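You operate a simulated robot arm through the tools that you are given. There is no shell and no other tool. Be economical: measure what you need, move in short steps, check, and stop when the job is done.

You are at the controls of a simulated robot arm. One attempt, no reset.

JOB
Put things in order on the top of the plank rack. At the end: the yellow pad stands where the green white-band cone stood; the grey hanger clip from the top of the plank rack stands where the yellow pad stood; the white conduit clip stands where the green bracket clip stood; the green bracket clip stands where the grey hanger clip stood; the green white-band cone is on the grey wash tub; whatever was shut is shut again. Leave all else as you found it, and nothing knocked over.

Only the result counts: the job must be done as asked and must still hold three seconds after the hand-in. Knocking over, shifting, dropping, spilling or breaking anything else fails it.

ROBOT AND FRAMES
A 6-joint arm with a two-finger parallel gripper, fixed in place. Base frame: the origin is at the foot of the arm, x ahead of it, y to its left, z up; the work surface is at about z = 800. Lengths are in mm, angles in rad, forces in N, time in s.
With the tool pointing down near the work surface it reaches from about 240 to 640 mm from the base axis. Its first joint turns from -1.152 to 1.152 rad. Payload 2.7 kg.
The tool frame sits at the grasp point between the pads (the TCP): z along the fingers, y along the line on which they close. The tips reach 23 mm beyond it. The gripper opens to 94 mm. The fingers are 38 mm wide and 10 mm thick; the gripper's body (54 by 96 mm) begins 39 mm behind the TCP.
Orientation is told as [roll, pitch, yaw] about the base's x, y, z axes, in that order, counted from this pose: with the fingers straight down and closing along the base's y, the tool's x points along the base's -x, its y along +y and its z along -z.

CONTROLS
- The arm moves only by the tool servo_tool. Its argument "motion" is a list of rows, each an object of numbers (a shift or turn left out is 0, a gripper value left out holds the last): "x", "y", "z": the shift along the tool's x, y, z in units of 100 mm (1.0 is 100 mm); "wx", "wy", "wz": the turn, a rotation vector about the tool's x, y, z in units of 60 degrees (1.0 is 60 degrees). In form: [{"x": .., "y": .., "z": .., "wx": .., "wy": .., "wz": ..}, ...]. A call has 1 to 20 rows; each row is the pose to reach, as a shift and turn from the pose commanded when the call began, along the tool's axes at that moment. "fingers" is the opening, from 0 (shut) to 1 (fully open), set as the call begins (left out, the last holds). A call with a number of a shift or a turn outside -1 to 1 is refused whole. Rows are played at 5 a second. More than 50 mm and 0.15 rad between two rows, or a gripper value outside its range, and nothing of the call is played. Where a pose cannot be reached the arm comes as near as it can. A force on the tool above 40 N (or 10 N above the force at the start of the call, whichever is more), or a blocked arm, ends the call early, and 0.2 s more pass. The fingers move at their own pace (about 45 mm/s each) and stop on an object; they squeeze with about 36 N. The grip force told is the motor's: it shows also when the fingers shut on nothing. Time passes only in rows, and 0.2 s behind the last, so rows that repeat a pose let the fingers close. It gives the time, the measured TCP pose, the force on the tool (base axes), the opening and the grip force at its end, in the units of the frame above (readings bear some noise), and new pictures: "views" is both (left out), scene, wrist or none.
- Cameras (640 x 400 px; columns grow to the right, rows downward): "scene" is fixed at [83.6, -438, 1408.9]; the picture's right is [0.71, -0.71, 0.00], its down [-0.37, -0.37, -0.85] and it looks along [0.60, 0.60, -0.53] (base axes); focal length 351 px, centre (320, 200). "wrist" rides on the gripper at [-39, 0, -44] in the tool frame; the picture's right is [0.00, -1.00, 0.00], its down [0.97, 0.00, -0.24] and it looks along [0.24, 0.00, 0.97] (tool axes); focal length 218 px, centre (320, 200). There is no depth. A picture from a camera that has moved, and an enlarged one, comes with that camera's place and axes in the base frame and with its lens.
- close_up(camera, box): a new picture of the part [left, top, right, bottom] of that camera's present view, enlarged. No time passes.
- sign_off(): hands the job in; it is judged then, once.

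Go step by step. Nothing tells you positions but the pictures and the camera data: compare them with the known pose of the tool, close in by small moves and look again before you grip or let go. The budget is 120 turns and 150 pictures, counting those below and the enlarged ones. Unless the task says otherwise, let go and move clear before handing in, and close with one line.

The tools are called after "Call:" as name(argument=value, ...) on one line, values as JSON. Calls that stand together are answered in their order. servo_tool: Moves the arm, as the interface text tells. Its arguments: {"type":"object","properties":{"motion":{"type":"array"},"fingers":{"type":"number"},"views":{"type":"string","enum":["both","scene","wrist","none"]}},"required":["motion"]} The other tools are called the same way: close_up (camera, box) takes an enlarged picture of a part of a camera's view; sign_off () hands the job in.

At the start:

```text
t: 0.0
tcp_pos: [312.1, 138.1, 1136.1]
ee_rot: [0.002, -0.002, -0.003]
force: [-0.2, 0.3, -0.9]
width: 94.0
finger_force: 0.1
```

scene: 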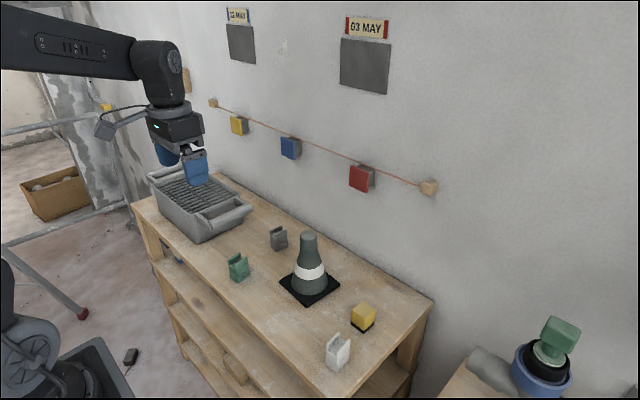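
wrist: 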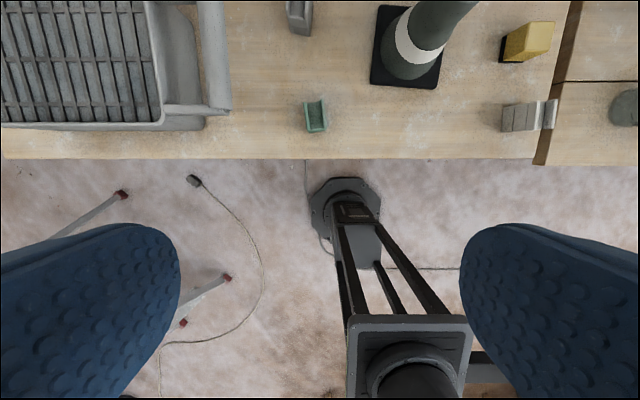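

I see the rack top with the cone, yellow pad, and three clips, with the tub at far left. I'll take enlarged pictures before moving.

Call:
close_up(camera="scene", box=[220, 210, 400, 390])

Call:
close_up(camera="scene", box=[130, 140, 270, 260])

Call:
close_up(camera="wrist", box=[280, 0, 640, 170])

```text
2.22 times, centred on (310, 300) of scene
camera zoom: at [83.6, -438.0, 1408.9], right [0.71, -0.71, 0.0], down [-0.37, -0.37, -0.85], along [0.6, 0.6, -0.53], focal length 780 px, centre (342, -22)
```

zoom: 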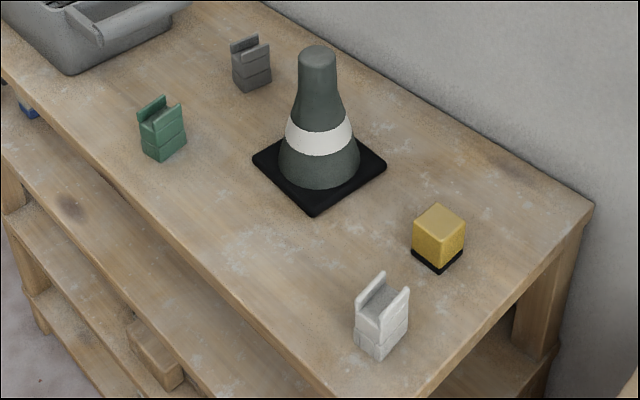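

```text
3.33 times, centred on (200, 200) of scene
camera zoom: at [83.6, -438.0, 1408.9], right [0.71, -0.71, 0.0], down [-0.37, -0.37, -0.85], along [0.6, 0.6, -0.53], focal length 1170 px, centre (720, 200)
```

zoom: 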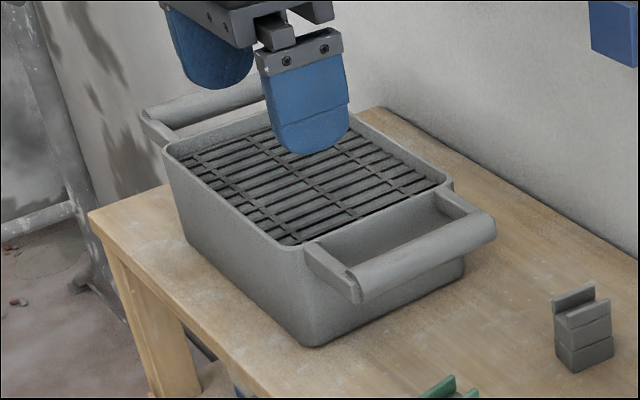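

```text
1.78 times, centred on (460, 85) of wrist
camera zoom: at [351.2, 137.8, 1178.7], right [0.0, -1.0, 0.0], down [-0.97, 0.0, 0.24], along [-0.24, 0.0, -0.97], focal length 388 px, centre (71, 404)
```

zoom: 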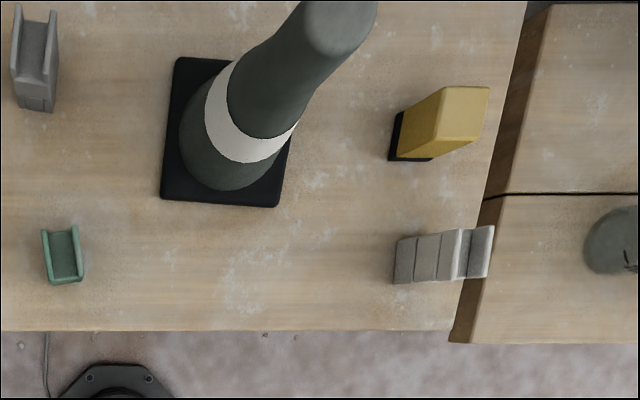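

The cone's base is about 100 mm square and centred near (493, 6), and the cone is about 160 mm tall. The tub is about 145 × 195 mm with its rim near z = 910. I'll move above the cone first.

Call:
servo_tool(motion=[{"x": -0.3, "y": -0.3}, {"x": -0.6, "y": -0.6}, {"x": -0.9, "y": -0.9}], fingers=1, views="none")

Call:
servo_tool(motion=[{"x": -0.2, "y": -0.2}, {"x": -0.4, "y": -0.3}, {"x": -0.6, "y": -0.42}, {"x": -0.6, "y": -0.42}])

```text
t: 0.8
tcp_pos: [404.0, 48.4, 1133.9]
ee_rot: [0.0, -0.001, -0.001]
force: [0.5, -0.2, -0.4]
width: 94.2
finger_force: 0.0
```

```text
t: 1.8
tcp_pos: [460.4, 6.0, 1135.1]
ee_rot: [0.0, 0.0, 0.002]
force: [-0.2, 0.2, -0.3]
width: 94.0
finger_force: 0.1
camera wrist: at [500.3, 5.9, 1178.1], right [0.0, -1.0, 0.0], down [-0.97, 0.0, 0.24], along [-0.24, 0.0, -0.97], focal length 218 px, centre (320, 200)
```

scene: 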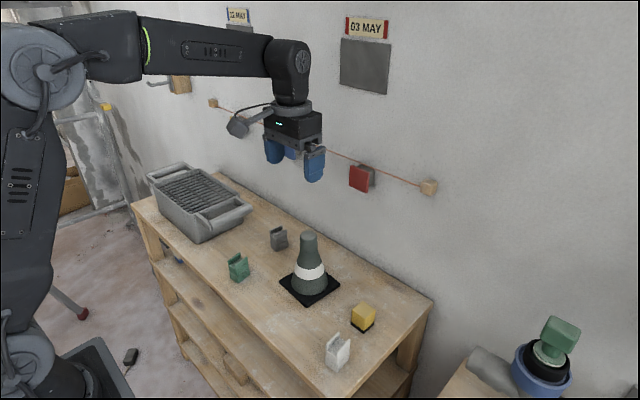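
wrist: 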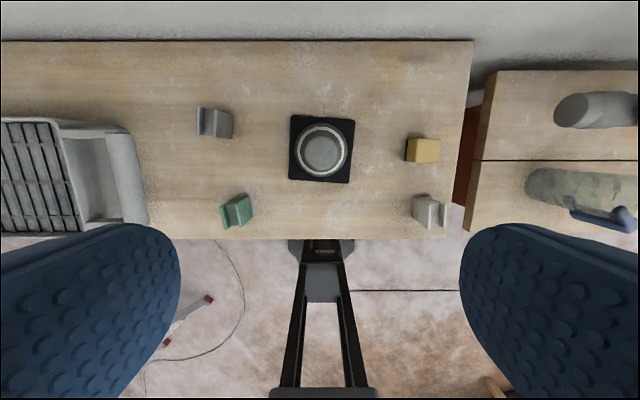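

The overhead view is clear. I'll enlarge it to measure every object.

Call:
close_up(camera="wrist", box=[180, 90, 340, 240])

Call:
close_up(camera="wrist", box=[300, 90, 460, 240])

```text
2.67 times, centred on (260, 165) of wrist
camera zoom: at [500.3, 5.9, 1178.1], right [0.0, -1.0, 0.0], down [-0.97, 0.0, 0.24], along [-0.24, 0.0, -0.97], focal length 582 px, centre (480, 293)
```

zoom: 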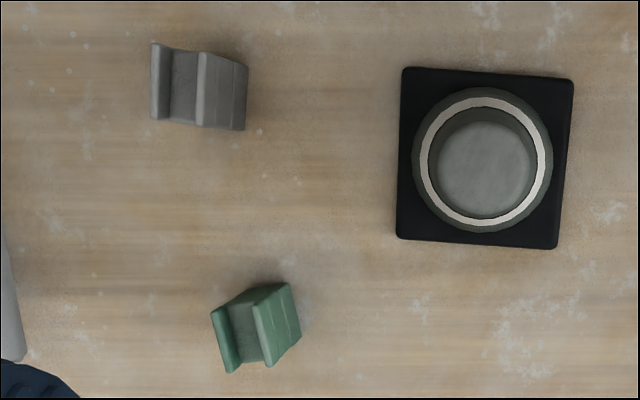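

```text
2.67 times, centred on (380, 165) of wrist
camera zoom: at [500.3, 5.9, 1178.1], right [0.0, -1.0, 0.0], down [-0.97, 0.0, 0.24], along [-0.24, 0.0, -0.97], focal length 582 px, centre (160, 293)
```

zoom: 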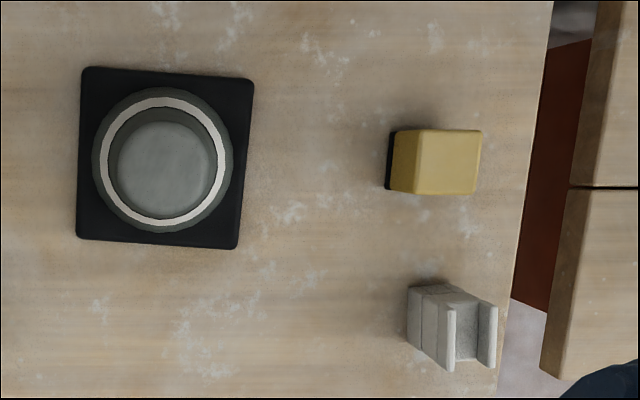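

Cone centre is (493, 5), top about z = 948. The pad is centred near (492, -156) and about 42 mm high. I'll move over the cone and descend part of the way.

Call:
servo_tool(motion=[{"x": -0.325, "y": -0.014}, {"x": -0.325, "y": -0.014, "z": 0.4}, {"x": -0.325, "y": -0.014, "z": 0.8}, {"x": -0.325, "y": -0.014, "z": 1.0}, {"x": -0.325, "y": -0.014, "z": 1.0}])

```text
t: 3.0
tcp_pos: [493.0, 4.8, 1035.3]
ee_rot: [0.0, -0.001, -0.002]
force: [0.6, -0.1, -0.1]
width: 94.0
finger_force: 0.1
camera wrist: at [533.3, 3.7, 1078.4], right [0.0, -1.0, 0.0], down [-0.97, 0.0, 0.24], along [-0.24, 0.0, -0.97], focal length 218 px, centre (320, 200)
```

scene: 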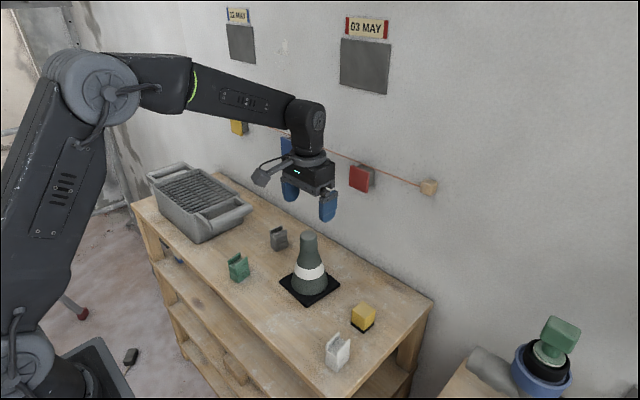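
wrist: 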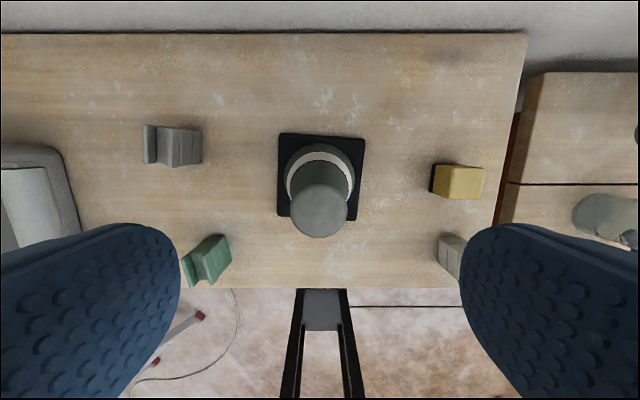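

Tool is centred over the cone. I'll descend and grip it.

Call:
servo_tool(motion=[{"z": 0.3}, {"z": 0.6}, {"z": 0.85}, {"z": 1.0}, {"z": 1.0}], views="wrist")

Call:
servo_tool(motion=[{"z": 0.1}, {"z": 0.1}, {"z": 0.1}, {"z": 0.1}, {"z": 0.1}, {"z": 0.1}], fingers=0.2)

```text
t: 4.2
tcp_pos: [496.3, 4.6, 936.1]
ee_rot: [0.0, -0.001, -0.001]
force: [0.1, 0.7, -0.2]
width: 93.8
finger_force: 0.2
camera wrist: at [534.2, 4.6, 978.4], right [0.0, -1.0, 0.0], down [-0.97, 0.0, 0.24], along [-0.24, 0.0, -0.97], focal length 218 px, centre (320, 200)
```

wrist: 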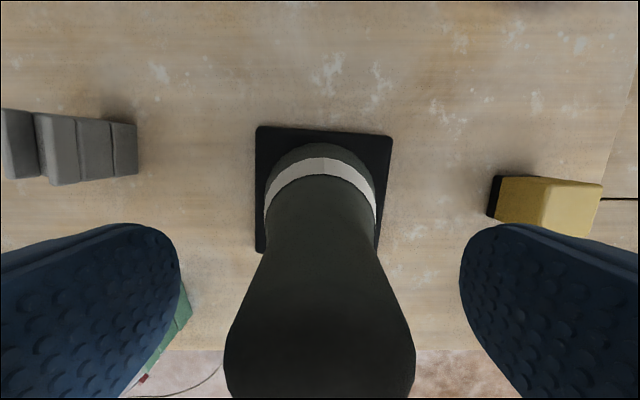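

```text
t: 5.6
tcp_pos: [495.1, 4.0, 925.4]
ee_rot: [-0.001, 0.001, -0.004]
force: [-0.1, -0.2, 0.9]
width: 40.5
finger_force: 35.8
camera wrist: at [534.0, 4.4, 968.0], right [0.0, -1.0, 0.0], down [-0.97, 0.0, 0.24], along [-0.24, 0.0, -0.97], focal length 218 px, centre (320, 200)
```

scene: 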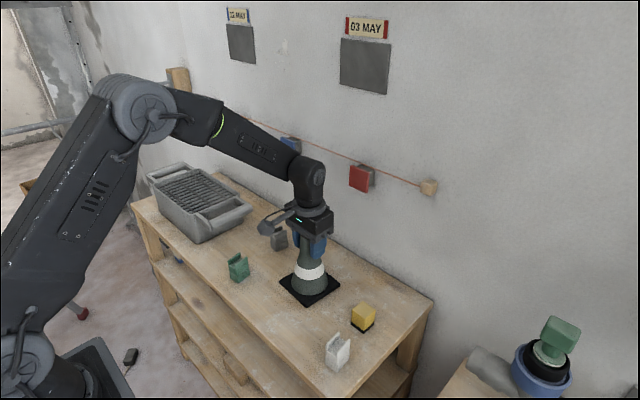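
wrist: 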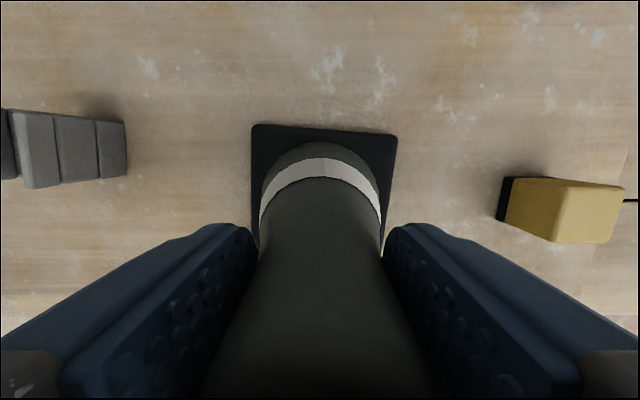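

The cone is gripped at 40.5 mm opening. I'll lift it straight up, clear of the tub rim.

Call:
servo_tool(motion=[{"z": -0.2}, {"z": -0.4}, {"z": -0.6}, {"z": -0.8}, {"z": -1.0}], views="none")

Call:
servo_tool(motion=[{"z": -0.3}, {"z": -0.6}, {"z": -0.75}, {"z": -0.75}], views="none")

Call:
servo_tool(motion=[{"y": 0.3, "x": 0.1}, {"y": 0.6, "x": 0.2}, {"y": 0.9, "x": 0.3}, {"y": 1.0, "x": 0.4}, {"y": 1.0, "x": 0.4}])

```text
t: 6.8
tcp_pos: [494.9, 3.3, 1027.2]
ee_rot: [0.0, -0.002, -0.001]
force: [-0.3, -0.6, -1.4]
width: 40.5
finger_force: 35.9
```

```text
t: 7.8
tcp_pos: [493.4, 4.5, 1101.0]
ee_rot: [-0.001, -0.002, -0.002]
force: [0.5, 0.3, -2.0]
width: 40.4
finger_force: 36.4
```

```text
t: 9.0
tcp_pos: [454.7, 106.1, 1100.1]
ee_rot: [-0.001, -0.001, -0.002]
force: [0.0, 0.3, -1.8]
width: 40.4
finger_force: 35.9
camera wrist: at [493.9, 105.0, 1142.8], right [0.0, -1.0, 0.0], down [-0.97, 0.0, 0.24], along [-0.24, 0.0, -0.97], focal length 218 px, centre (320, 200)
```

scene: 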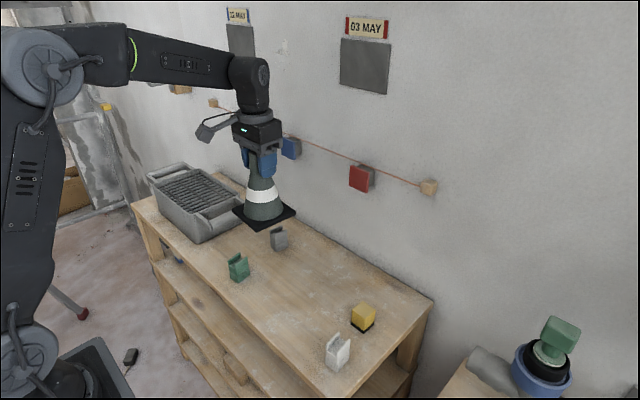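
wrist: 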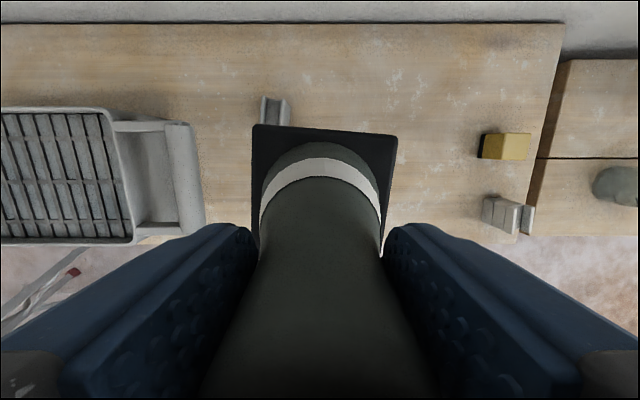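

Cone is held well. I'll carry it towards the tub and look at the grate from nearer.

Call:
servo_tool(motion=[{"y": 0.3}, {"y": 0.6}, {"y": 0.9}, {"y": 1.0}], views="none")

Call:
servo_tool(motion=[{"y": 0.3}, {"y": 0.6}, {"y": 0.9}, {"y": 1.0}, {"y": 1.0}])

```text
t: 10.0
tcp_pos: [456.5, 205.1, 1100.3]
ee_rot: [0.0, -0.001, -0.001]
force: [-0.1, 0.3, -2.2]
width: 40.3
finger_force: 36.2
```

```text
t: 11.2
tcp_pos: [455.9, 305.3, 1101.0]
ee_rot: [0.0, 0.001, -0.002]
force: [-0.2, 0.3, -2.6]
width: 40.4
finger_force: 35.9
camera wrist: at [495.6, 304.6, 1143.8], right [0.0, -1.0, 0.0], down [-0.97, 0.0, 0.24], along [-0.24, 0.0, -0.97], focal length 218 px, centre (320, 200)
```

scene: 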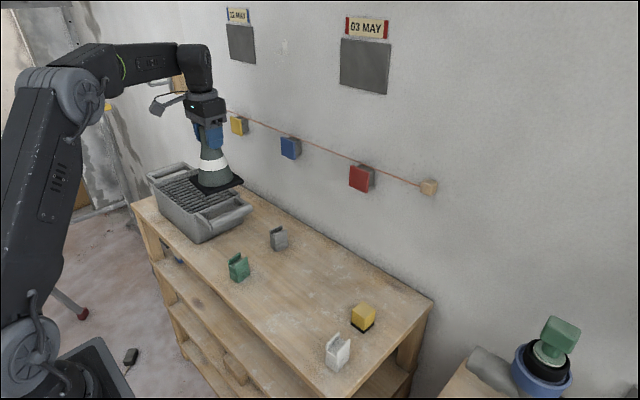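
wrist: 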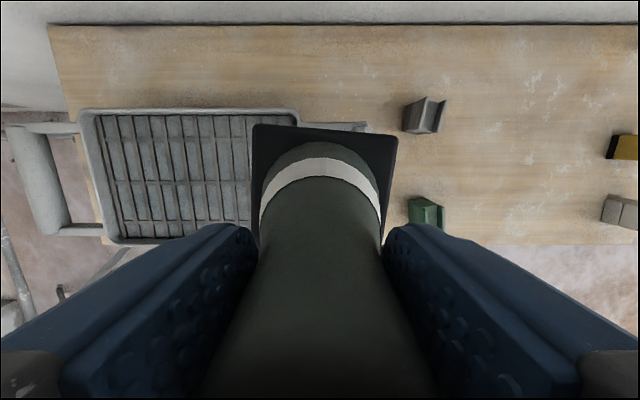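

The tub's inside runs roughly x 393..524, y 333..540, at rim z of about 906. I'll carry the cone to about (458, 407), squaring its base with a small turn.

Call:
servo_tool(motion=[{"x": -0.03, "y": 0.3, "wz": -0.02}, {"x": -0.03, "y": 0.6, "wz": -0.04}, {"x": -0.03, "y": 0.9, "wz": -0.062}, {"x": -0.03, "y": 1.0, "wz": -0.062}, {"x": -0.03, "y": 1.0, "wz": -0.062}])

```text
t: 12.4
tcp_pos: [453.0, 400.2, 1098.4]
ee_rot: [0.0, 0.002, 0.065]
force: [-0.1, -0.5, -2.2]
width: 40.0
finger_force: 35.8
out of reach, approached as far as the arm can: row 4, 5
camera wrist: at [492.5, 403.2, 1142.0], right [0.06, -1.0, 0.0], down [-0.97, -0.06, 0.24], along [-0.24, -0.02, -0.97], focal length 218 px, centre (320, 200)
```

scene: 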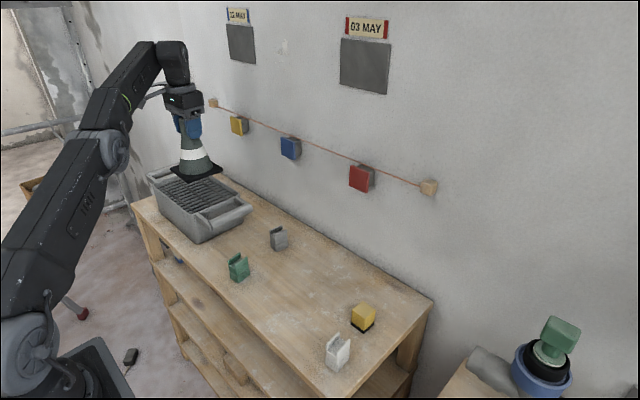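
wrist: 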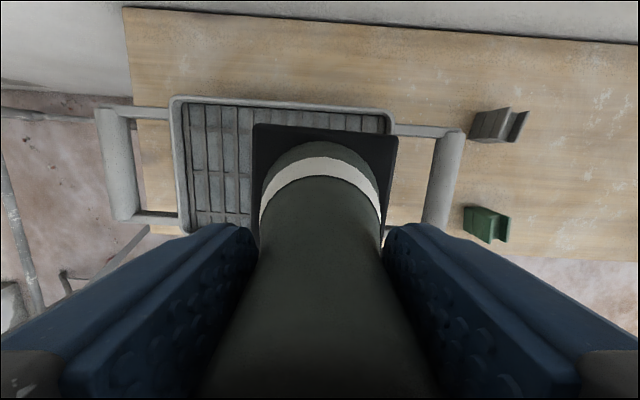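

Reach ran out slightly at this height, so I'll descend some and see where the tool lands.

Call:
servo_tool(motion=[{"z": 0.2}, {"z": 0.4}, {"z": 0.5}, {"z": 0.5}])

```text
t: 13.4
tcp_pos: [453.1, 399.5, 1048.5]
ee_rot: [0.001, -0.003, 0.064]
force: [-0.4, 0.3, -2.0]
width: 40.1
finger_force: 36.1
camera wrist: at [493.0, 402.5, 1092.0], right [0.06, -1.0, 0.0], down [-0.97, -0.06, 0.24], along [-0.24, -0.01, -0.97], focal length 218 px, centre (320, 200)
```

scene: 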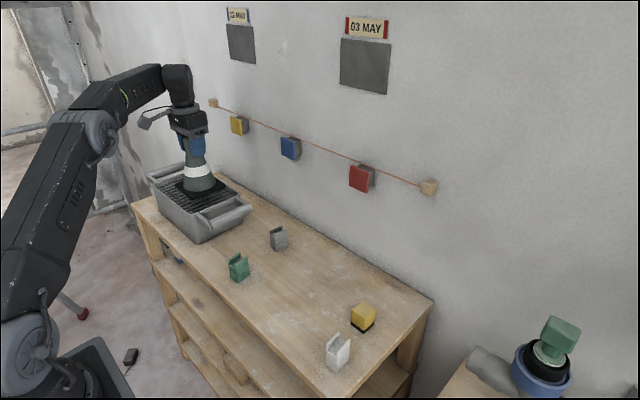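
wrist: 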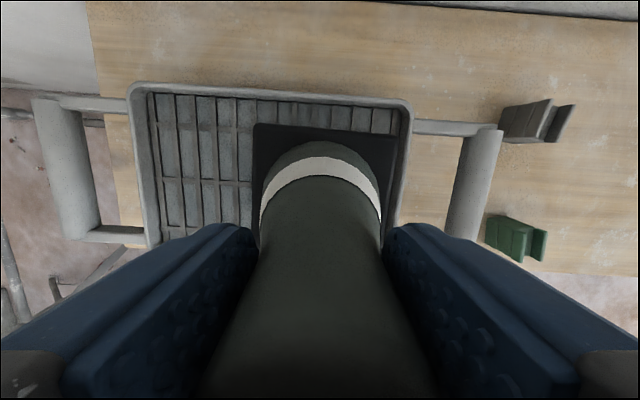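

The cone must shift about 10 mm in +x to be centred between the tub's long sides. I'll do that now.

Call:
servo_tool(motion=[{"x": -0.05, "y": 0.02}, {"x": -0.1, "y": 0.04}, {"x": -0.1, "y": 0.04}], views="wrist")

```text
t: 14.2
tcp_pos: [464.5, 403.9, 1049.9]
ee_rot: [0.0, -0.003, 0.065]
force: [-0.9, 0.1, -1.3]
width: 40.1
finger_force: 35.9
camera wrist: at [502.6, 407.1, 1092.2], right [0.06, -1.0, 0.0], down [-0.97, -0.06, 0.24], along [-0.24, -0.01, -0.97], focal length 218 px, centre (320, 200)
```

wrist: 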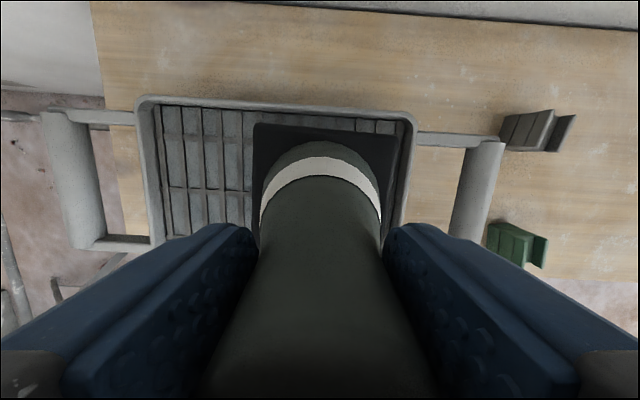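

Well centred now. I'll lower in small steps, watching the force.

Call:
servo_tool(motion=[{"z": 0.08}, {"z": 0.15}, {"z": 0.2}, {"z": 0.2}])

```text
t: 15.2
tcp_pos: [462.8, 406.0, 1029.1]
ee_rot: [-0.001, -0.002, 0.065]
force: [0.5, -0.4, -2.3]
width: 39.8
finger_force: 36.2
camera wrist: at [502.3, 407.8, 1072.3], right [0.06, -1.0, 0.0], down [-0.97, -0.06, 0.24], along [-0.24, -0.01, -0.97], focal length 218 px, centre (320, 200)
```

scene: 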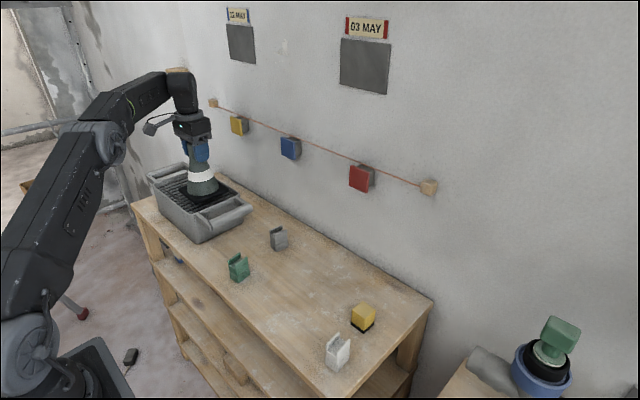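
wrist: 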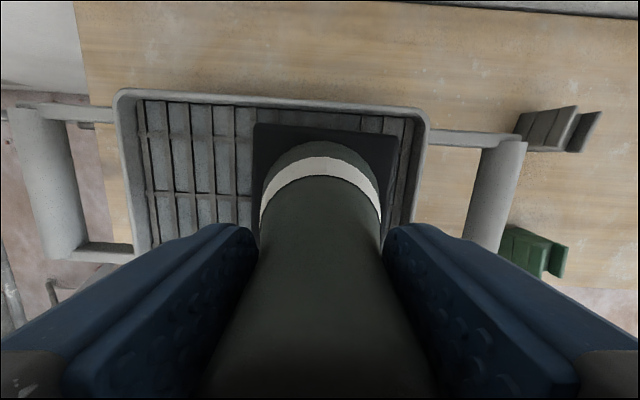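

Call:
servo_tool(motion=[{"z": 0.03}, {"z": 0.06}, {"z": 0.09}, {"z": 0.09}], views="none")

Call:
servo_tool(motion=[{"z": 0.02}, {"z": 0.04}, {"z": 0.06}, {"z": 0.06}])

```text
t: 16.2
tcp_pos: [463.7, 406.4, 1019.3]
ee_rot: [0.0, -0.001, 0.064]
force: [-0.3, 0.0, -1.8]
width: 39.8
finger_force: 35.7
```

```text
t: 17.2
tcp_pos: [463.9, 405.6, 1013.4]
ee_rot: [-0.001, -0.002, 0.064]
force: [-0.5, 0.6, -2.7]
width: 40.0
finger_force: 36.1
camera wrist: at [503.2, 407.5, 1056.8], right [0.06, -1.0, 0.0], down [-0.97, -0.06, 0.24], along [-0.24, -0.01, -0.97], focal length 218 px, centre (320, 200)
```

scene: 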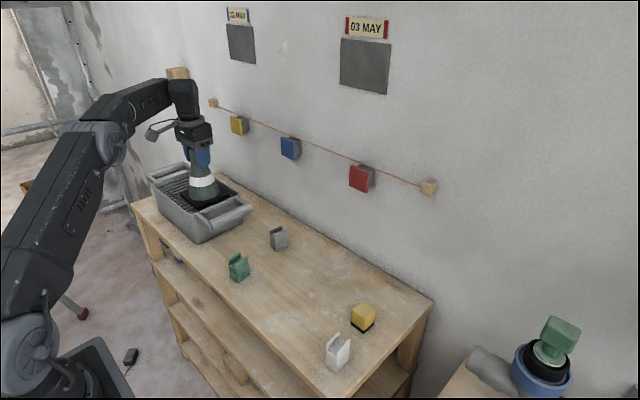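
wrist: 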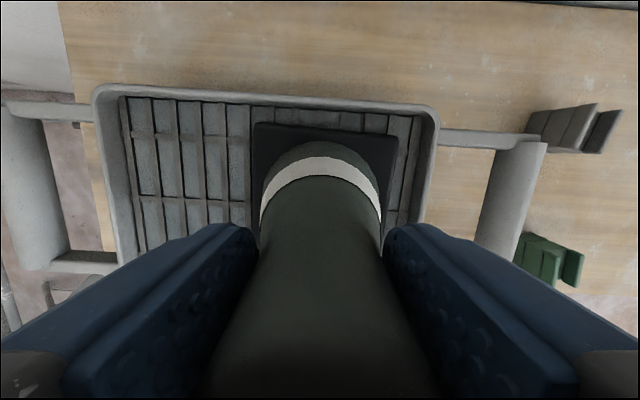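

Base is now below the rim and not yet touching. I'll continue down gently.

Call:
servo_tool(motion=[{"z": 0.02}, {"z": 0.04}, {"z": 0.06}, {"z": 0.06}], views="none")

Call:
servo_tool(motion=[{"z": 0.02}, {"z": 0.04}, {"z": 0.06}, {"z": 0.06}])

```text
t: 18.2
tcp_pos: [463.8, 404.8, 1012.3]
ee_rot: [0.006, -0.007, 0.064]
force: [-4.0, -5.8, 29.6]
width: 39.6
finger_force: 36.1
```

```text
t: 18.7
tcp_pos: [465.2, 405.9, 1012.4]
ee_rot: [0.007, -0.01, 0.064]
force: [1.0, 0.1, 2.3]
width: 39.6
finger_force: 36.2
stopped in row 2: the force on the tool passed its limit (the readings are from after the stop); the commanded pose is now the measured one
camera wrist: at [503.6, 408.1, 1055.7], right [0.06, -1.0, -0.01], down [-0.97, -0.06, 0.23], along [-0.23, -0.01, -0.97], focal length 218 px, centre (320, 200)
```

scene: 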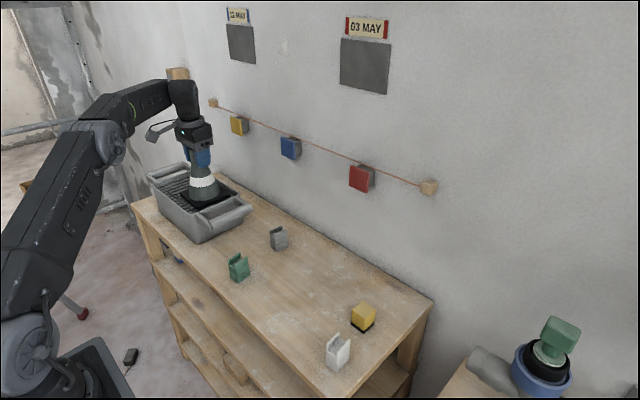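
wrist: 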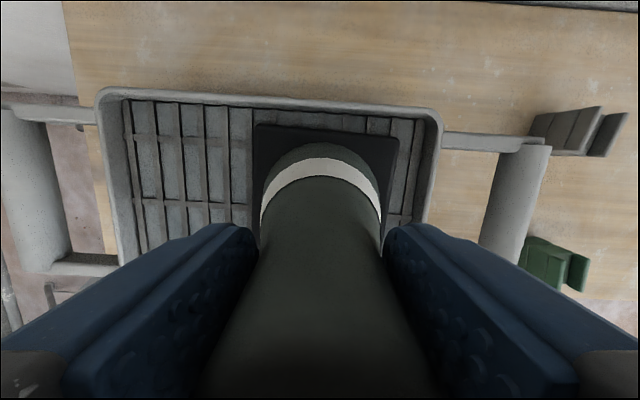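

Contact was felt at TCP z ≈ 1012. I'll check that the base sits on the grate and not on a wall.

Call:
close_up(camera="scene", box=[140, 130, 260, 250])

Call:
close_up(camera="wrist", box=[220, 80, 460, 240])

```text
3.33 times, centred on (200, 190) of scene
camera zoom: at [83.6, -438.1, 1408.9], right [0.71, -0.71, 0.0], down [-0.37, -0.37, -0.85], along [0.6, 0.6, -0.53], focal length 1170 px, centre (720, 233)
```

zoom: 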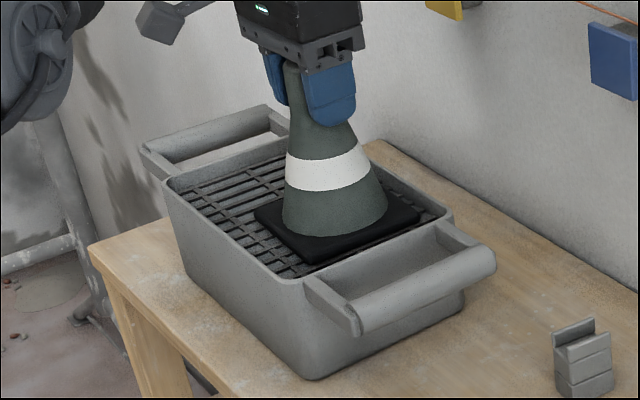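

```text
2.50 times, centred on (340, 160) of wrist
camera zoom: at [503.6, 408.1, 1055.7], right [0.06, -1.0, -0.01], down [-0.97, -0.06, 0.23], along [-0.23, -0.01, -0.97], focal length 546 px, centre (270, 300)
```

zoom: 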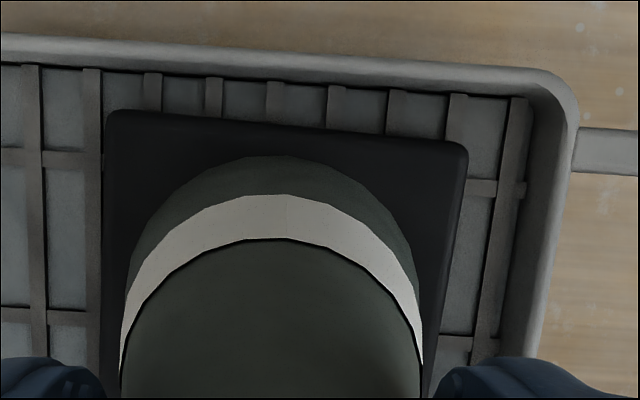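

The cone is on the grate, clear of the walls. I'll release and rise.

Call:
servo_tool(motion=[{}, {}, {}, {}, {}], fingers=1, views="none")

Call:
servo_tool(motion=[{"z": -0.3}, {"z": -0.6}, {"z": -0.6}])

```text
t: 19.9
tcp_pos: [464.6, 406.0, 1011.9]
ee_rot: [0.006, -0.01, 0.064]
force: [-0.5, -0.5, 0.6]
width: 94.1
finger_force: 0.1
```

```text
t: 20.7
tcp_pos: [463.5, 405.4, 1072.7]
ee_rot: [0.004, -0.011, 0.064]
force: [-0.6, -0.8, 0.1]
width: 94.0
finger_force: 0.0
camera wrist: at [501.6, 407.2, 1116.3], right [0.06, -1.0, -0.01], down [-0.97, -0.06, 0.23], along [-0.23, -0.01, -0.97], focal length 218 px, centre (320, 200)
```

scene: 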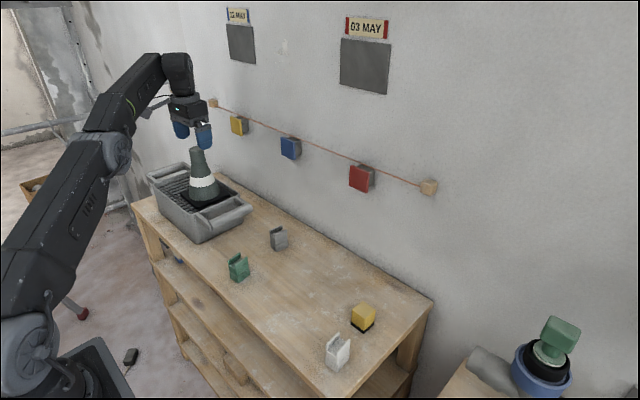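
wrist: 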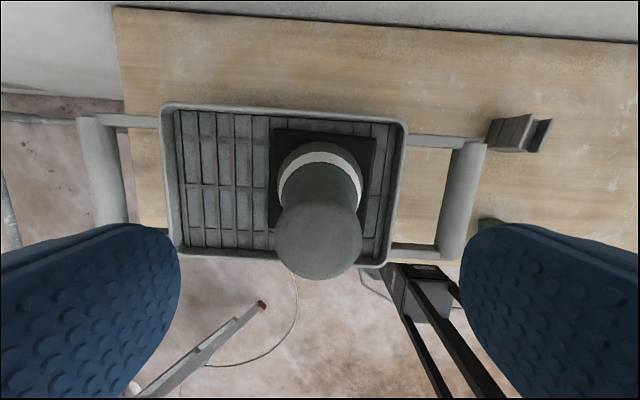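

The cone stands well on the tub. I'll rise, square the tool and travel to above the yellow pad.

Call:
servo_tool(motion=[{"z": -0.2, "wz": 0.02}, {"z": -0.3, "wz": 0.04, "wy": 0.005}, {"z": -0.3, "wz": 0.062, "wy": 0.0105, "wx": 0.004}], views="none")

Call:
servo_tool(motion=[{"y": -0.4}, {"y": -0.8}, {"y": -1.0}], views="none")

Call:
servo_tool(motion=[{"y": -0.4}, {"y": -0.8}, {"y": -1.0}], views="none")

Call:
servo_tool(motion=[{"y": -0.4}, {"y": -0.8}, {"y": -1.0}], views="none")

Call:
servo_tool(motion=[{"y": -0.4}, {"y": -0.8}, {"y": -1.0}], views="none")

Call:
servo_tool(motion=[{"y": -0.4}, {"y": -0.8}, {"y": -1.0}], views="wrist")

```text
t: 21.5
tcp_pos: [455.7, 398.0, 1099.5]
ee_rot: [0.002, 0.001, -0.002]
force: [-0.3, -0.1, 0.6]
width: 93.9
finger_force: 0.1
out of reach, approached as far as the arm can: row 1, 2, 3
```

```text
t: 22.3
tcp_pos: [455.1, 297.1, 1097.8]
ee_rot: [0.002, 0.002, 0.0]
force: [0.1, -0.4, -0.6]
width: 93.9
finger_force: 0.1
```

```text
t: 23.1
tcp_pos: [456.0, 196.0, 1099.1]
ee_rot: [0.002, 0.003, 0.0]
force: [0.4, -0.1, 0.0]
width: 93.8
finger_force: 0.1
```

```text
t: 23.9
tcp_pos: [457.3, 97.2, 1096.6]
ee_rot: [0.0, 0.002, 0.001]
force: [-0.1, -0.3, -1.2]
width: 94.2
finger_force: 0.1
```

```text
t: 24.7
tcp_pos: [455.2, -2.1, 1096.9]
ee_rot: [0.0, 0.0, 0.001]
force: [-0.4, -0.1, 0.1]
width: 94.2
finger_force: 0.0
```

```text
t: 25.5
tcp_pos: [456.2, -102.7, 1097.4]
ee_rot: [0.004, 0.002, -0.001]
force: [-0.1, -0.9, 0.1]
width: 93.7
finger_force: 0.0
camera wrist: at [495.8, -103.2, 1139.6], right [0.0, -1.0, 0.0], down [-0.97, 0.0, 0.24], along [-0.24, 0.0, -0.97], focal length 218 px, centre (320, 200)
```

wrist: 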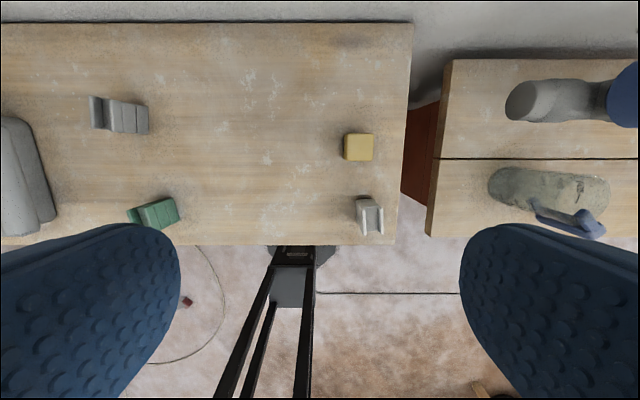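

Pad and white clip are in view. I'll move above the pad, descending to about z = 1000.

Call:
servo_tool(motion=[{"x": -0.18, "y": -0.27}, {"x": -0.365, "y": -0.54, "z": 0.2}, {"x": -0.365, "y": -0.54, "z": 0.6}, {"x": -0.365, "y": -0.54, "z": 1.0}, {"x": -0.365, "y": -0.54, "z": 1.0}])

Call:
close_up(camera="wrist", box=[240, 80, 440, 230])

```text
t: 26.7
tcp_pos: [493.0, -157.8, 995.8]
ee_rot: [0.002, 0.002, 0.001]
force: [0.7, 0.4, -0.7]
width: 94.0
finger_force: 0.2
camera wrist: at [532.9, -157.3, 1039.0], right [0.0, -1.0, 0.0], down [-0.97, 0.0, 0.24], along [-0.24, 0.0, -0.97], focal length 218 px, centre (320, 200)
```

scene: 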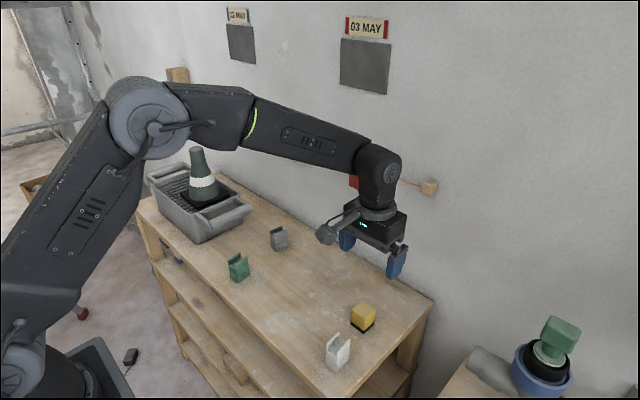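
wrist: 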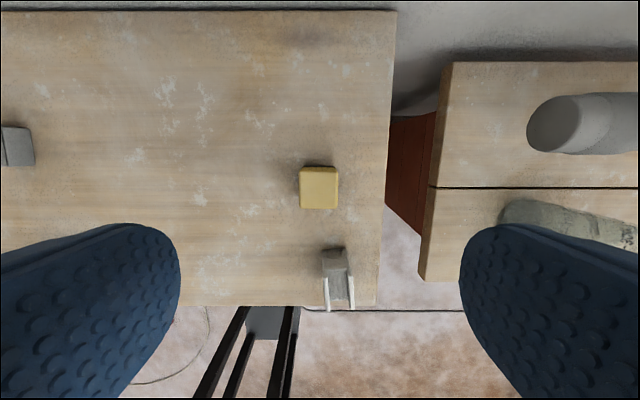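

```text
2.67 times, centred on (340, 155) of wrist
camera zoom: at [532.9, -157.3, 1039.0], right [0.0, -1.0, 0.0], down [-0.97, 0.0, 0.24], along [-0.24, 0.0, -0.97], focal length 582 px, centre (267, 320)
```

zoom: 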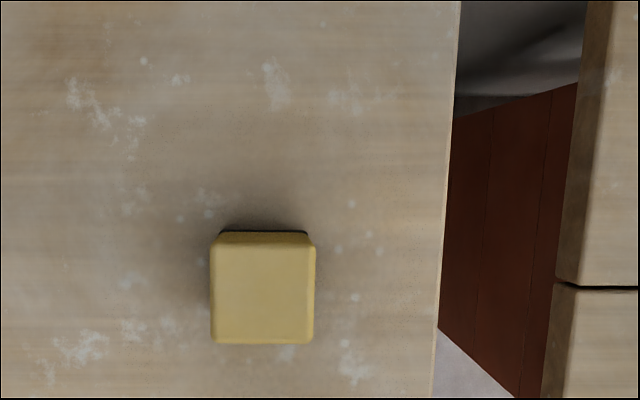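

The pad is centred under the tool at (493, -156). I'll descend to grip height and close.

Call:
servo_tool(motion=[{"z": 0.4, "y": 0.015}, {"z": 0.8, "y": 0.015}, {"z": 1.0, "y": 0.015}], views="none")

Call:
servo_tool(motion=[{"z": 0.3}, {"z": 0.5}, {"z": 0.63}, {"z": 0.63}])

```text
t: 27.5
tcp_pos: [491.6, -154.9, 894.9]
ee_rot: [0.001, 0.001, -0.001]
force: [-0.4, -0.3, -0.1]
width: 94.2
finger_force: 0.1
```

```text
t: 28.5
tcp_pos: [492.0, -153.9, 832.4]
ee_rot: [0.0, 0.0, 0.0]
force: [0.4, 0.3, 0.1]
width: 93.7
finger_force: 0.0
camera wrist: at [531.6, -154.3, 876.1], right [0.0, -1.0, 0.0], down [-0.97, 0.0, 0.24], along [-0.24, 0.0, -0.97], focal length 218 px, centre (320, 200)
```

scene: 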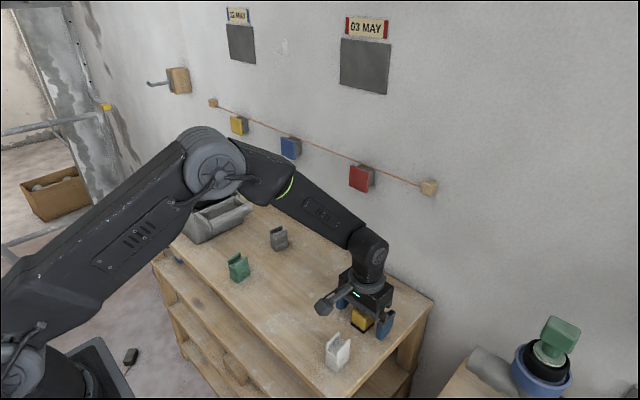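
wrist: 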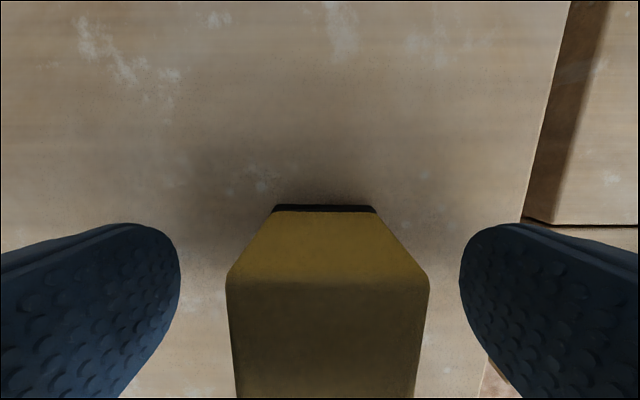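

Positioned well. Closing on the pad, then lifting.

Call:
servo_tool(motion=[{}, {}, {}, {}, {}], fingers=0.1, views="none")

Call:
servo_tool(motion=[{"z": -0.3}, {"z": -0.6}, {"z": -0.9}, {"z": -0.9}])

```text
t: 29.7
tcp_pos: [491.5, -154.9, 833.1]
ee_rot: [0.002, 0.004, -0.001]
force: [-0.2, -1.7, 1.9]
width: 35.4
finger_force: 36.4
```

```text
t: 30.7
tcp_pos: [491.3, -152.5, 922.4]
ee_rot: [0.002, 0.002, 0.001]
force: [-0.3, 0.0, -0.8]
width: 35.6
finger_force: 35.7
camera wrist: at [531.3, -154.0, 966.1], right [0.0, -1.0, 0.0], down [-0.97, 0.0, 0.24], along [-0.24, 0.0, -0.97], focal length 218 px, centre (320, 200)
```

scene: 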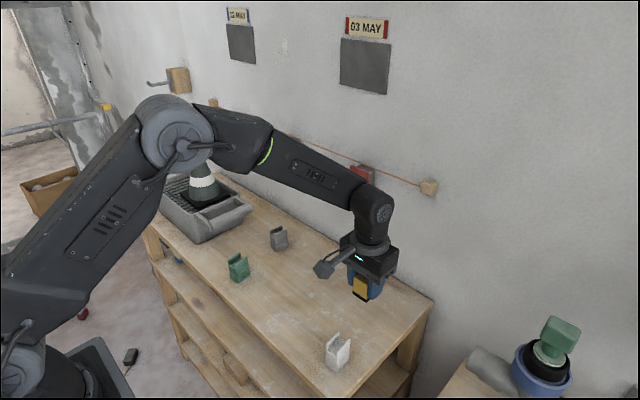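
wrist: 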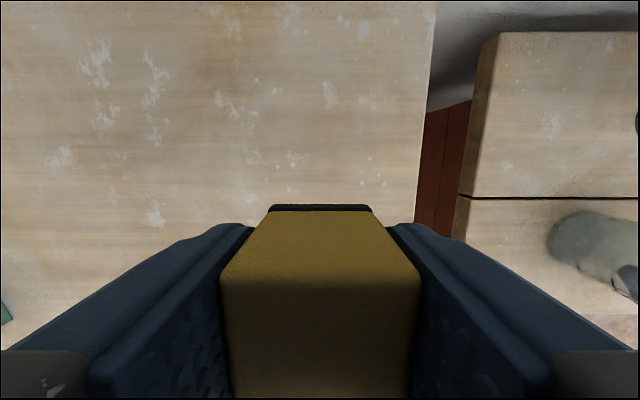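

Pad is held. I'll carry it to the cone's old place at (493, 4.6).

Call:
servo_tool(motion=[{"y": 0.4}, {"y": 0.8}, {"y": 1.0}], views="none")

Call:
servo_tool(motion=[{"y": 0.3, "x": -0.007}, {"y": 0.589, "x": -0.007}, {"y": 0.589, "x": -0.007, "z": 0.4}, {"y": 0.589, "x": -0.007, "z": 0.7}, {"y": 0.589, "x": -0.007, "z": 0.7}])

```text
t: 31.5
tcp_pos: [492.5, -52.9, 924.9]
ee_rot: [0.003, 0.0, 0.001]
force: [-0.3, 0.3, -1.0]
width: 35.4
finger_force: 36.2
```

```text
t: 32.7
tcp_pos: [492.9, 6.7, 855.2]
ee_rot: [0.003, 0.003, -0.001]
force: [-0.1, -0.2, 0.2]
width: 35.1
finger_force: 35.9
camera wrist: at [531.7, 5.4, 897.3], right [0.0, -1.0, 0.0], down [-0.97, 0.0, 0.24], along [-0.24, 0.0, -0.97], focal length 218 px, centre (320, 200)
```

scene: 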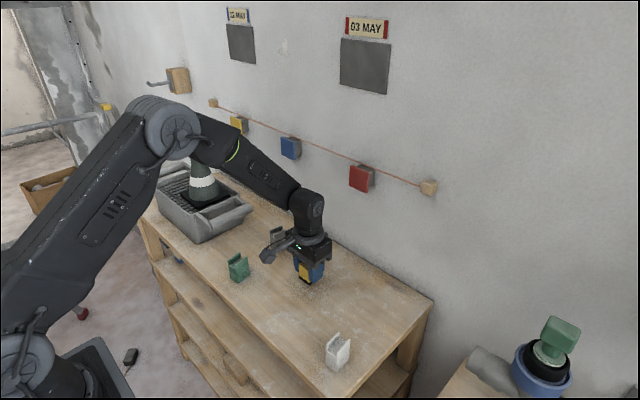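
wrist: 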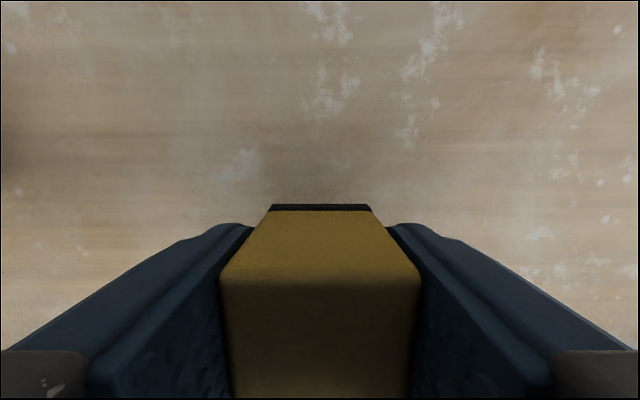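

Over the target. Lowering the last 20 mm.

Call:
servo_tool(motion=[{"y": -0.01, "z": 0.1}, {"y": -0.01, "z": 0.18}, {"y": -0.01, "z": 0.2}, {"y": -0.01, "z": 0.2}], views="none")

Call:
servo_tool(motion=[{"z": 0.01}, {"z": 0.02}, {"z": 0.02}])

```text
t: 33.7
tcp_pos: [493.6, 5.2, 833.4]
ee_rot: [0.003, 0.002, -0.001]
force: [0.3, 0.4, 0.2]
width: 35.3
finger_force: 36.1
```

```text
t: 34.5
tcp_pos: [493.9, 5.5, 832.1]
ee_rot: [0.001, 0.001, 0.0]
force: [-4.9, 4.1, 15.9]
width: 35.4
finger_force: 36.0
camera wrist: at [532.4, 4.2, 876.4], right [0.0, -1.0, 0.0], down [-0.97, 0.0, 0.24], along [-0.24, 0.0, -0.97], focal length 218 px, centre (320, 200)
```

scene: 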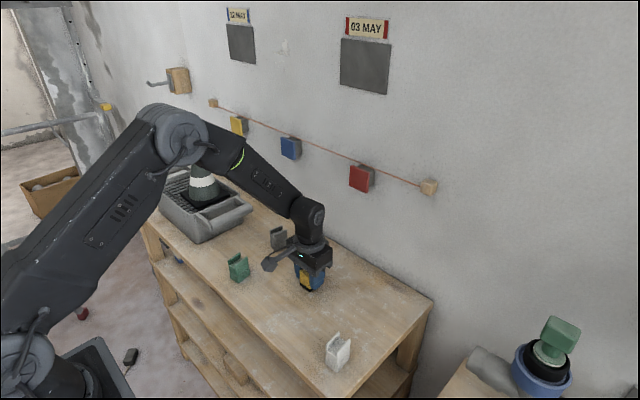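
wrist: 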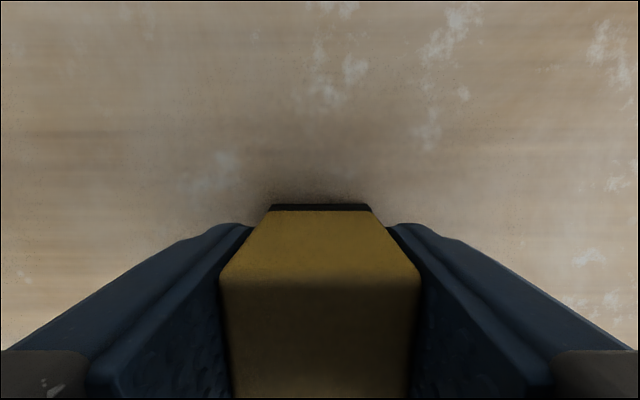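

The pad touches the surface. Releasing and rising, then moving to the grey clip.

Call:
servo_tool(motion=[{"z": -0.01}, {"z": -0.01}, {"z": -0.01}, {"z": -0.01}], fingers=1, views="none")

Call:
servo_tool(motion=[{"z": -0.4}, {"z": -0.8}, {"z": -1.0}], views="none")

Call:
servo_tool(motion=[{"x": -0.15, "y": 0.4, "z": -0.3}, {"x": -0.3, "y": 0.8, "z": -0.5}, {"x": -0.4, "y": 1.0, "z": -0.5}, {"x": -0.4, "y": 1.0, "z": -0.5}])

Call:
close_up(camera="wrist", box=[180, 120, 380, 260])

```text
t: 35.5
tcp_pos: [492.6, 4.8, 833.2]
ee_rot: [0.001, 0.002, 0.001]
force: [0.7, -0.1, 0.1]
width: 93.9
finger_force: 0.0
```

```text
t: 36.3
tcp_pos: [492.8, 3.7, 931.8]
ee_rot: [0.002, 0.0, -0.001]
force: [-1.0, 0.4, -0.9]
width: 93.8
finger_force: 0.0
```

```text
refused: row 1 steps farther than a row can; nothing moved
```

```text
2.86 times, centred on (280, 190) of wrist
camera zoom: at [532.2, 3.1, 974.8], right [0.0, -1.0, 0.0], down [-0.97, 0.0, 0.24], along [-0.24, 0.0, -0.97], focal length 624 px, centre (434, 229)
```

zoom: 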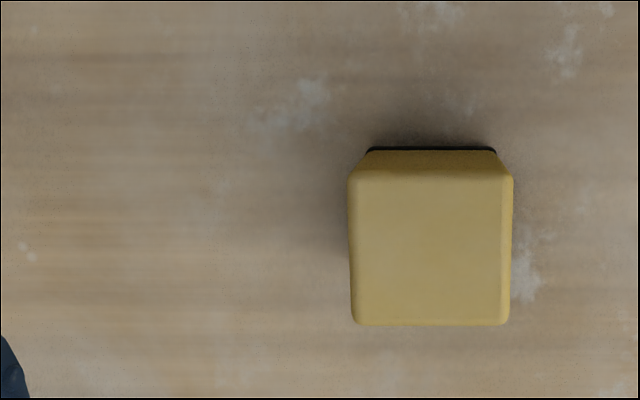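

The pad stands upright in the cone's place. Now to the grey clip, in shorter steps.

Call:
servo_tool(motion=[{"x": -0.05, "y": 0.3, "z": -0.3}, {"x": -0.2, "y": 0.65, "z": -0.5}, {"x": -0.35, "y": 1.0, "z": -0.5}, {"x": -0.4, "y": 1.0, "z": -0.5}, {"x": -0.4, "y": 1.0, "z": -0.5}], views="none")

Call:
servo_tool(motion=[{"y": 0.4}, {"y": 0.63}, {"y": 0.63}])

Call:
close_up(camera="wrist", box=[220, 120, 420, 260])

```text
t: 37.5
tcp_pos: [534.6, 104.3, 983.8]
ee_rot: [0.002, 0.002, -0.002]
force: [-0.5, 0.1, 0.2]
width: 94.1
finger_force: 0.1
```

```text
t: 38.3
tcp_pos: [533.7, 167.3, 984.4]
ee_rot: [0.001, 0.002, 0.001]
force: [-0.2, 1.4, 0.7]
width: 94.2
finger_force: 0.1
camera wrist: at [572.5, 166.8, 1026.6], right [0.0, -1.0, 0.0], down [-0.97, 0.0, 0.24], along [-0.24, 0.0, -0.97], focal length 218 px, centre (320, 200)
```

scene: 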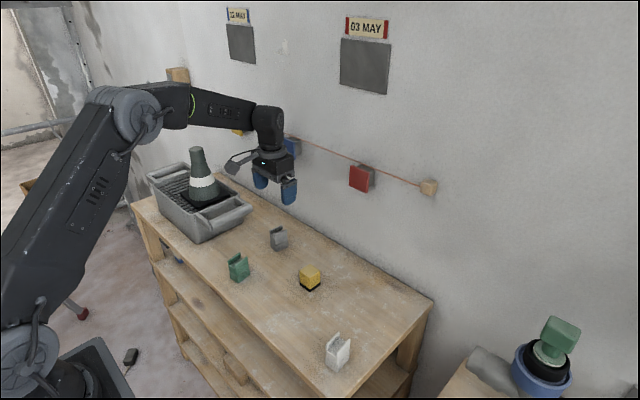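
wrist: 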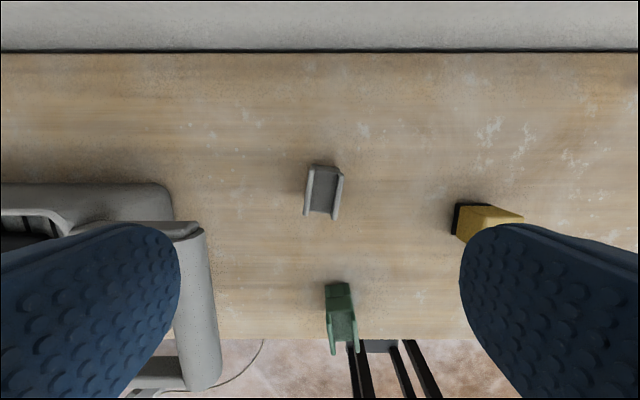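

```text
2.86 times, centred on (320, 190) of wrist
camera zoom: at [572.5, 166.8, 1026.6], right [0.0, -1.0, 0.0], down [-0.97, 0.0, 0.24], along [-0.24, 0.0, -0.97], focal length 624 px, centre (320, 229)
```

zoom: 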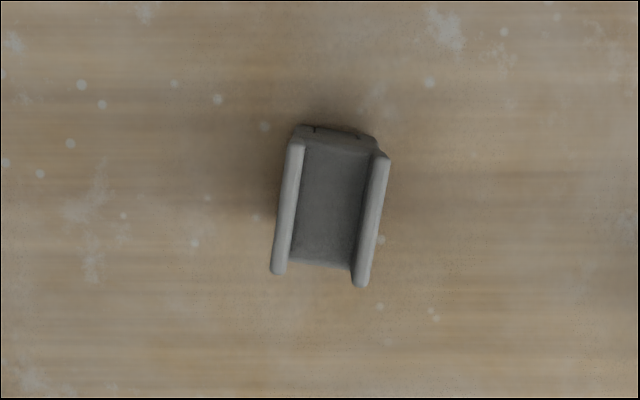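

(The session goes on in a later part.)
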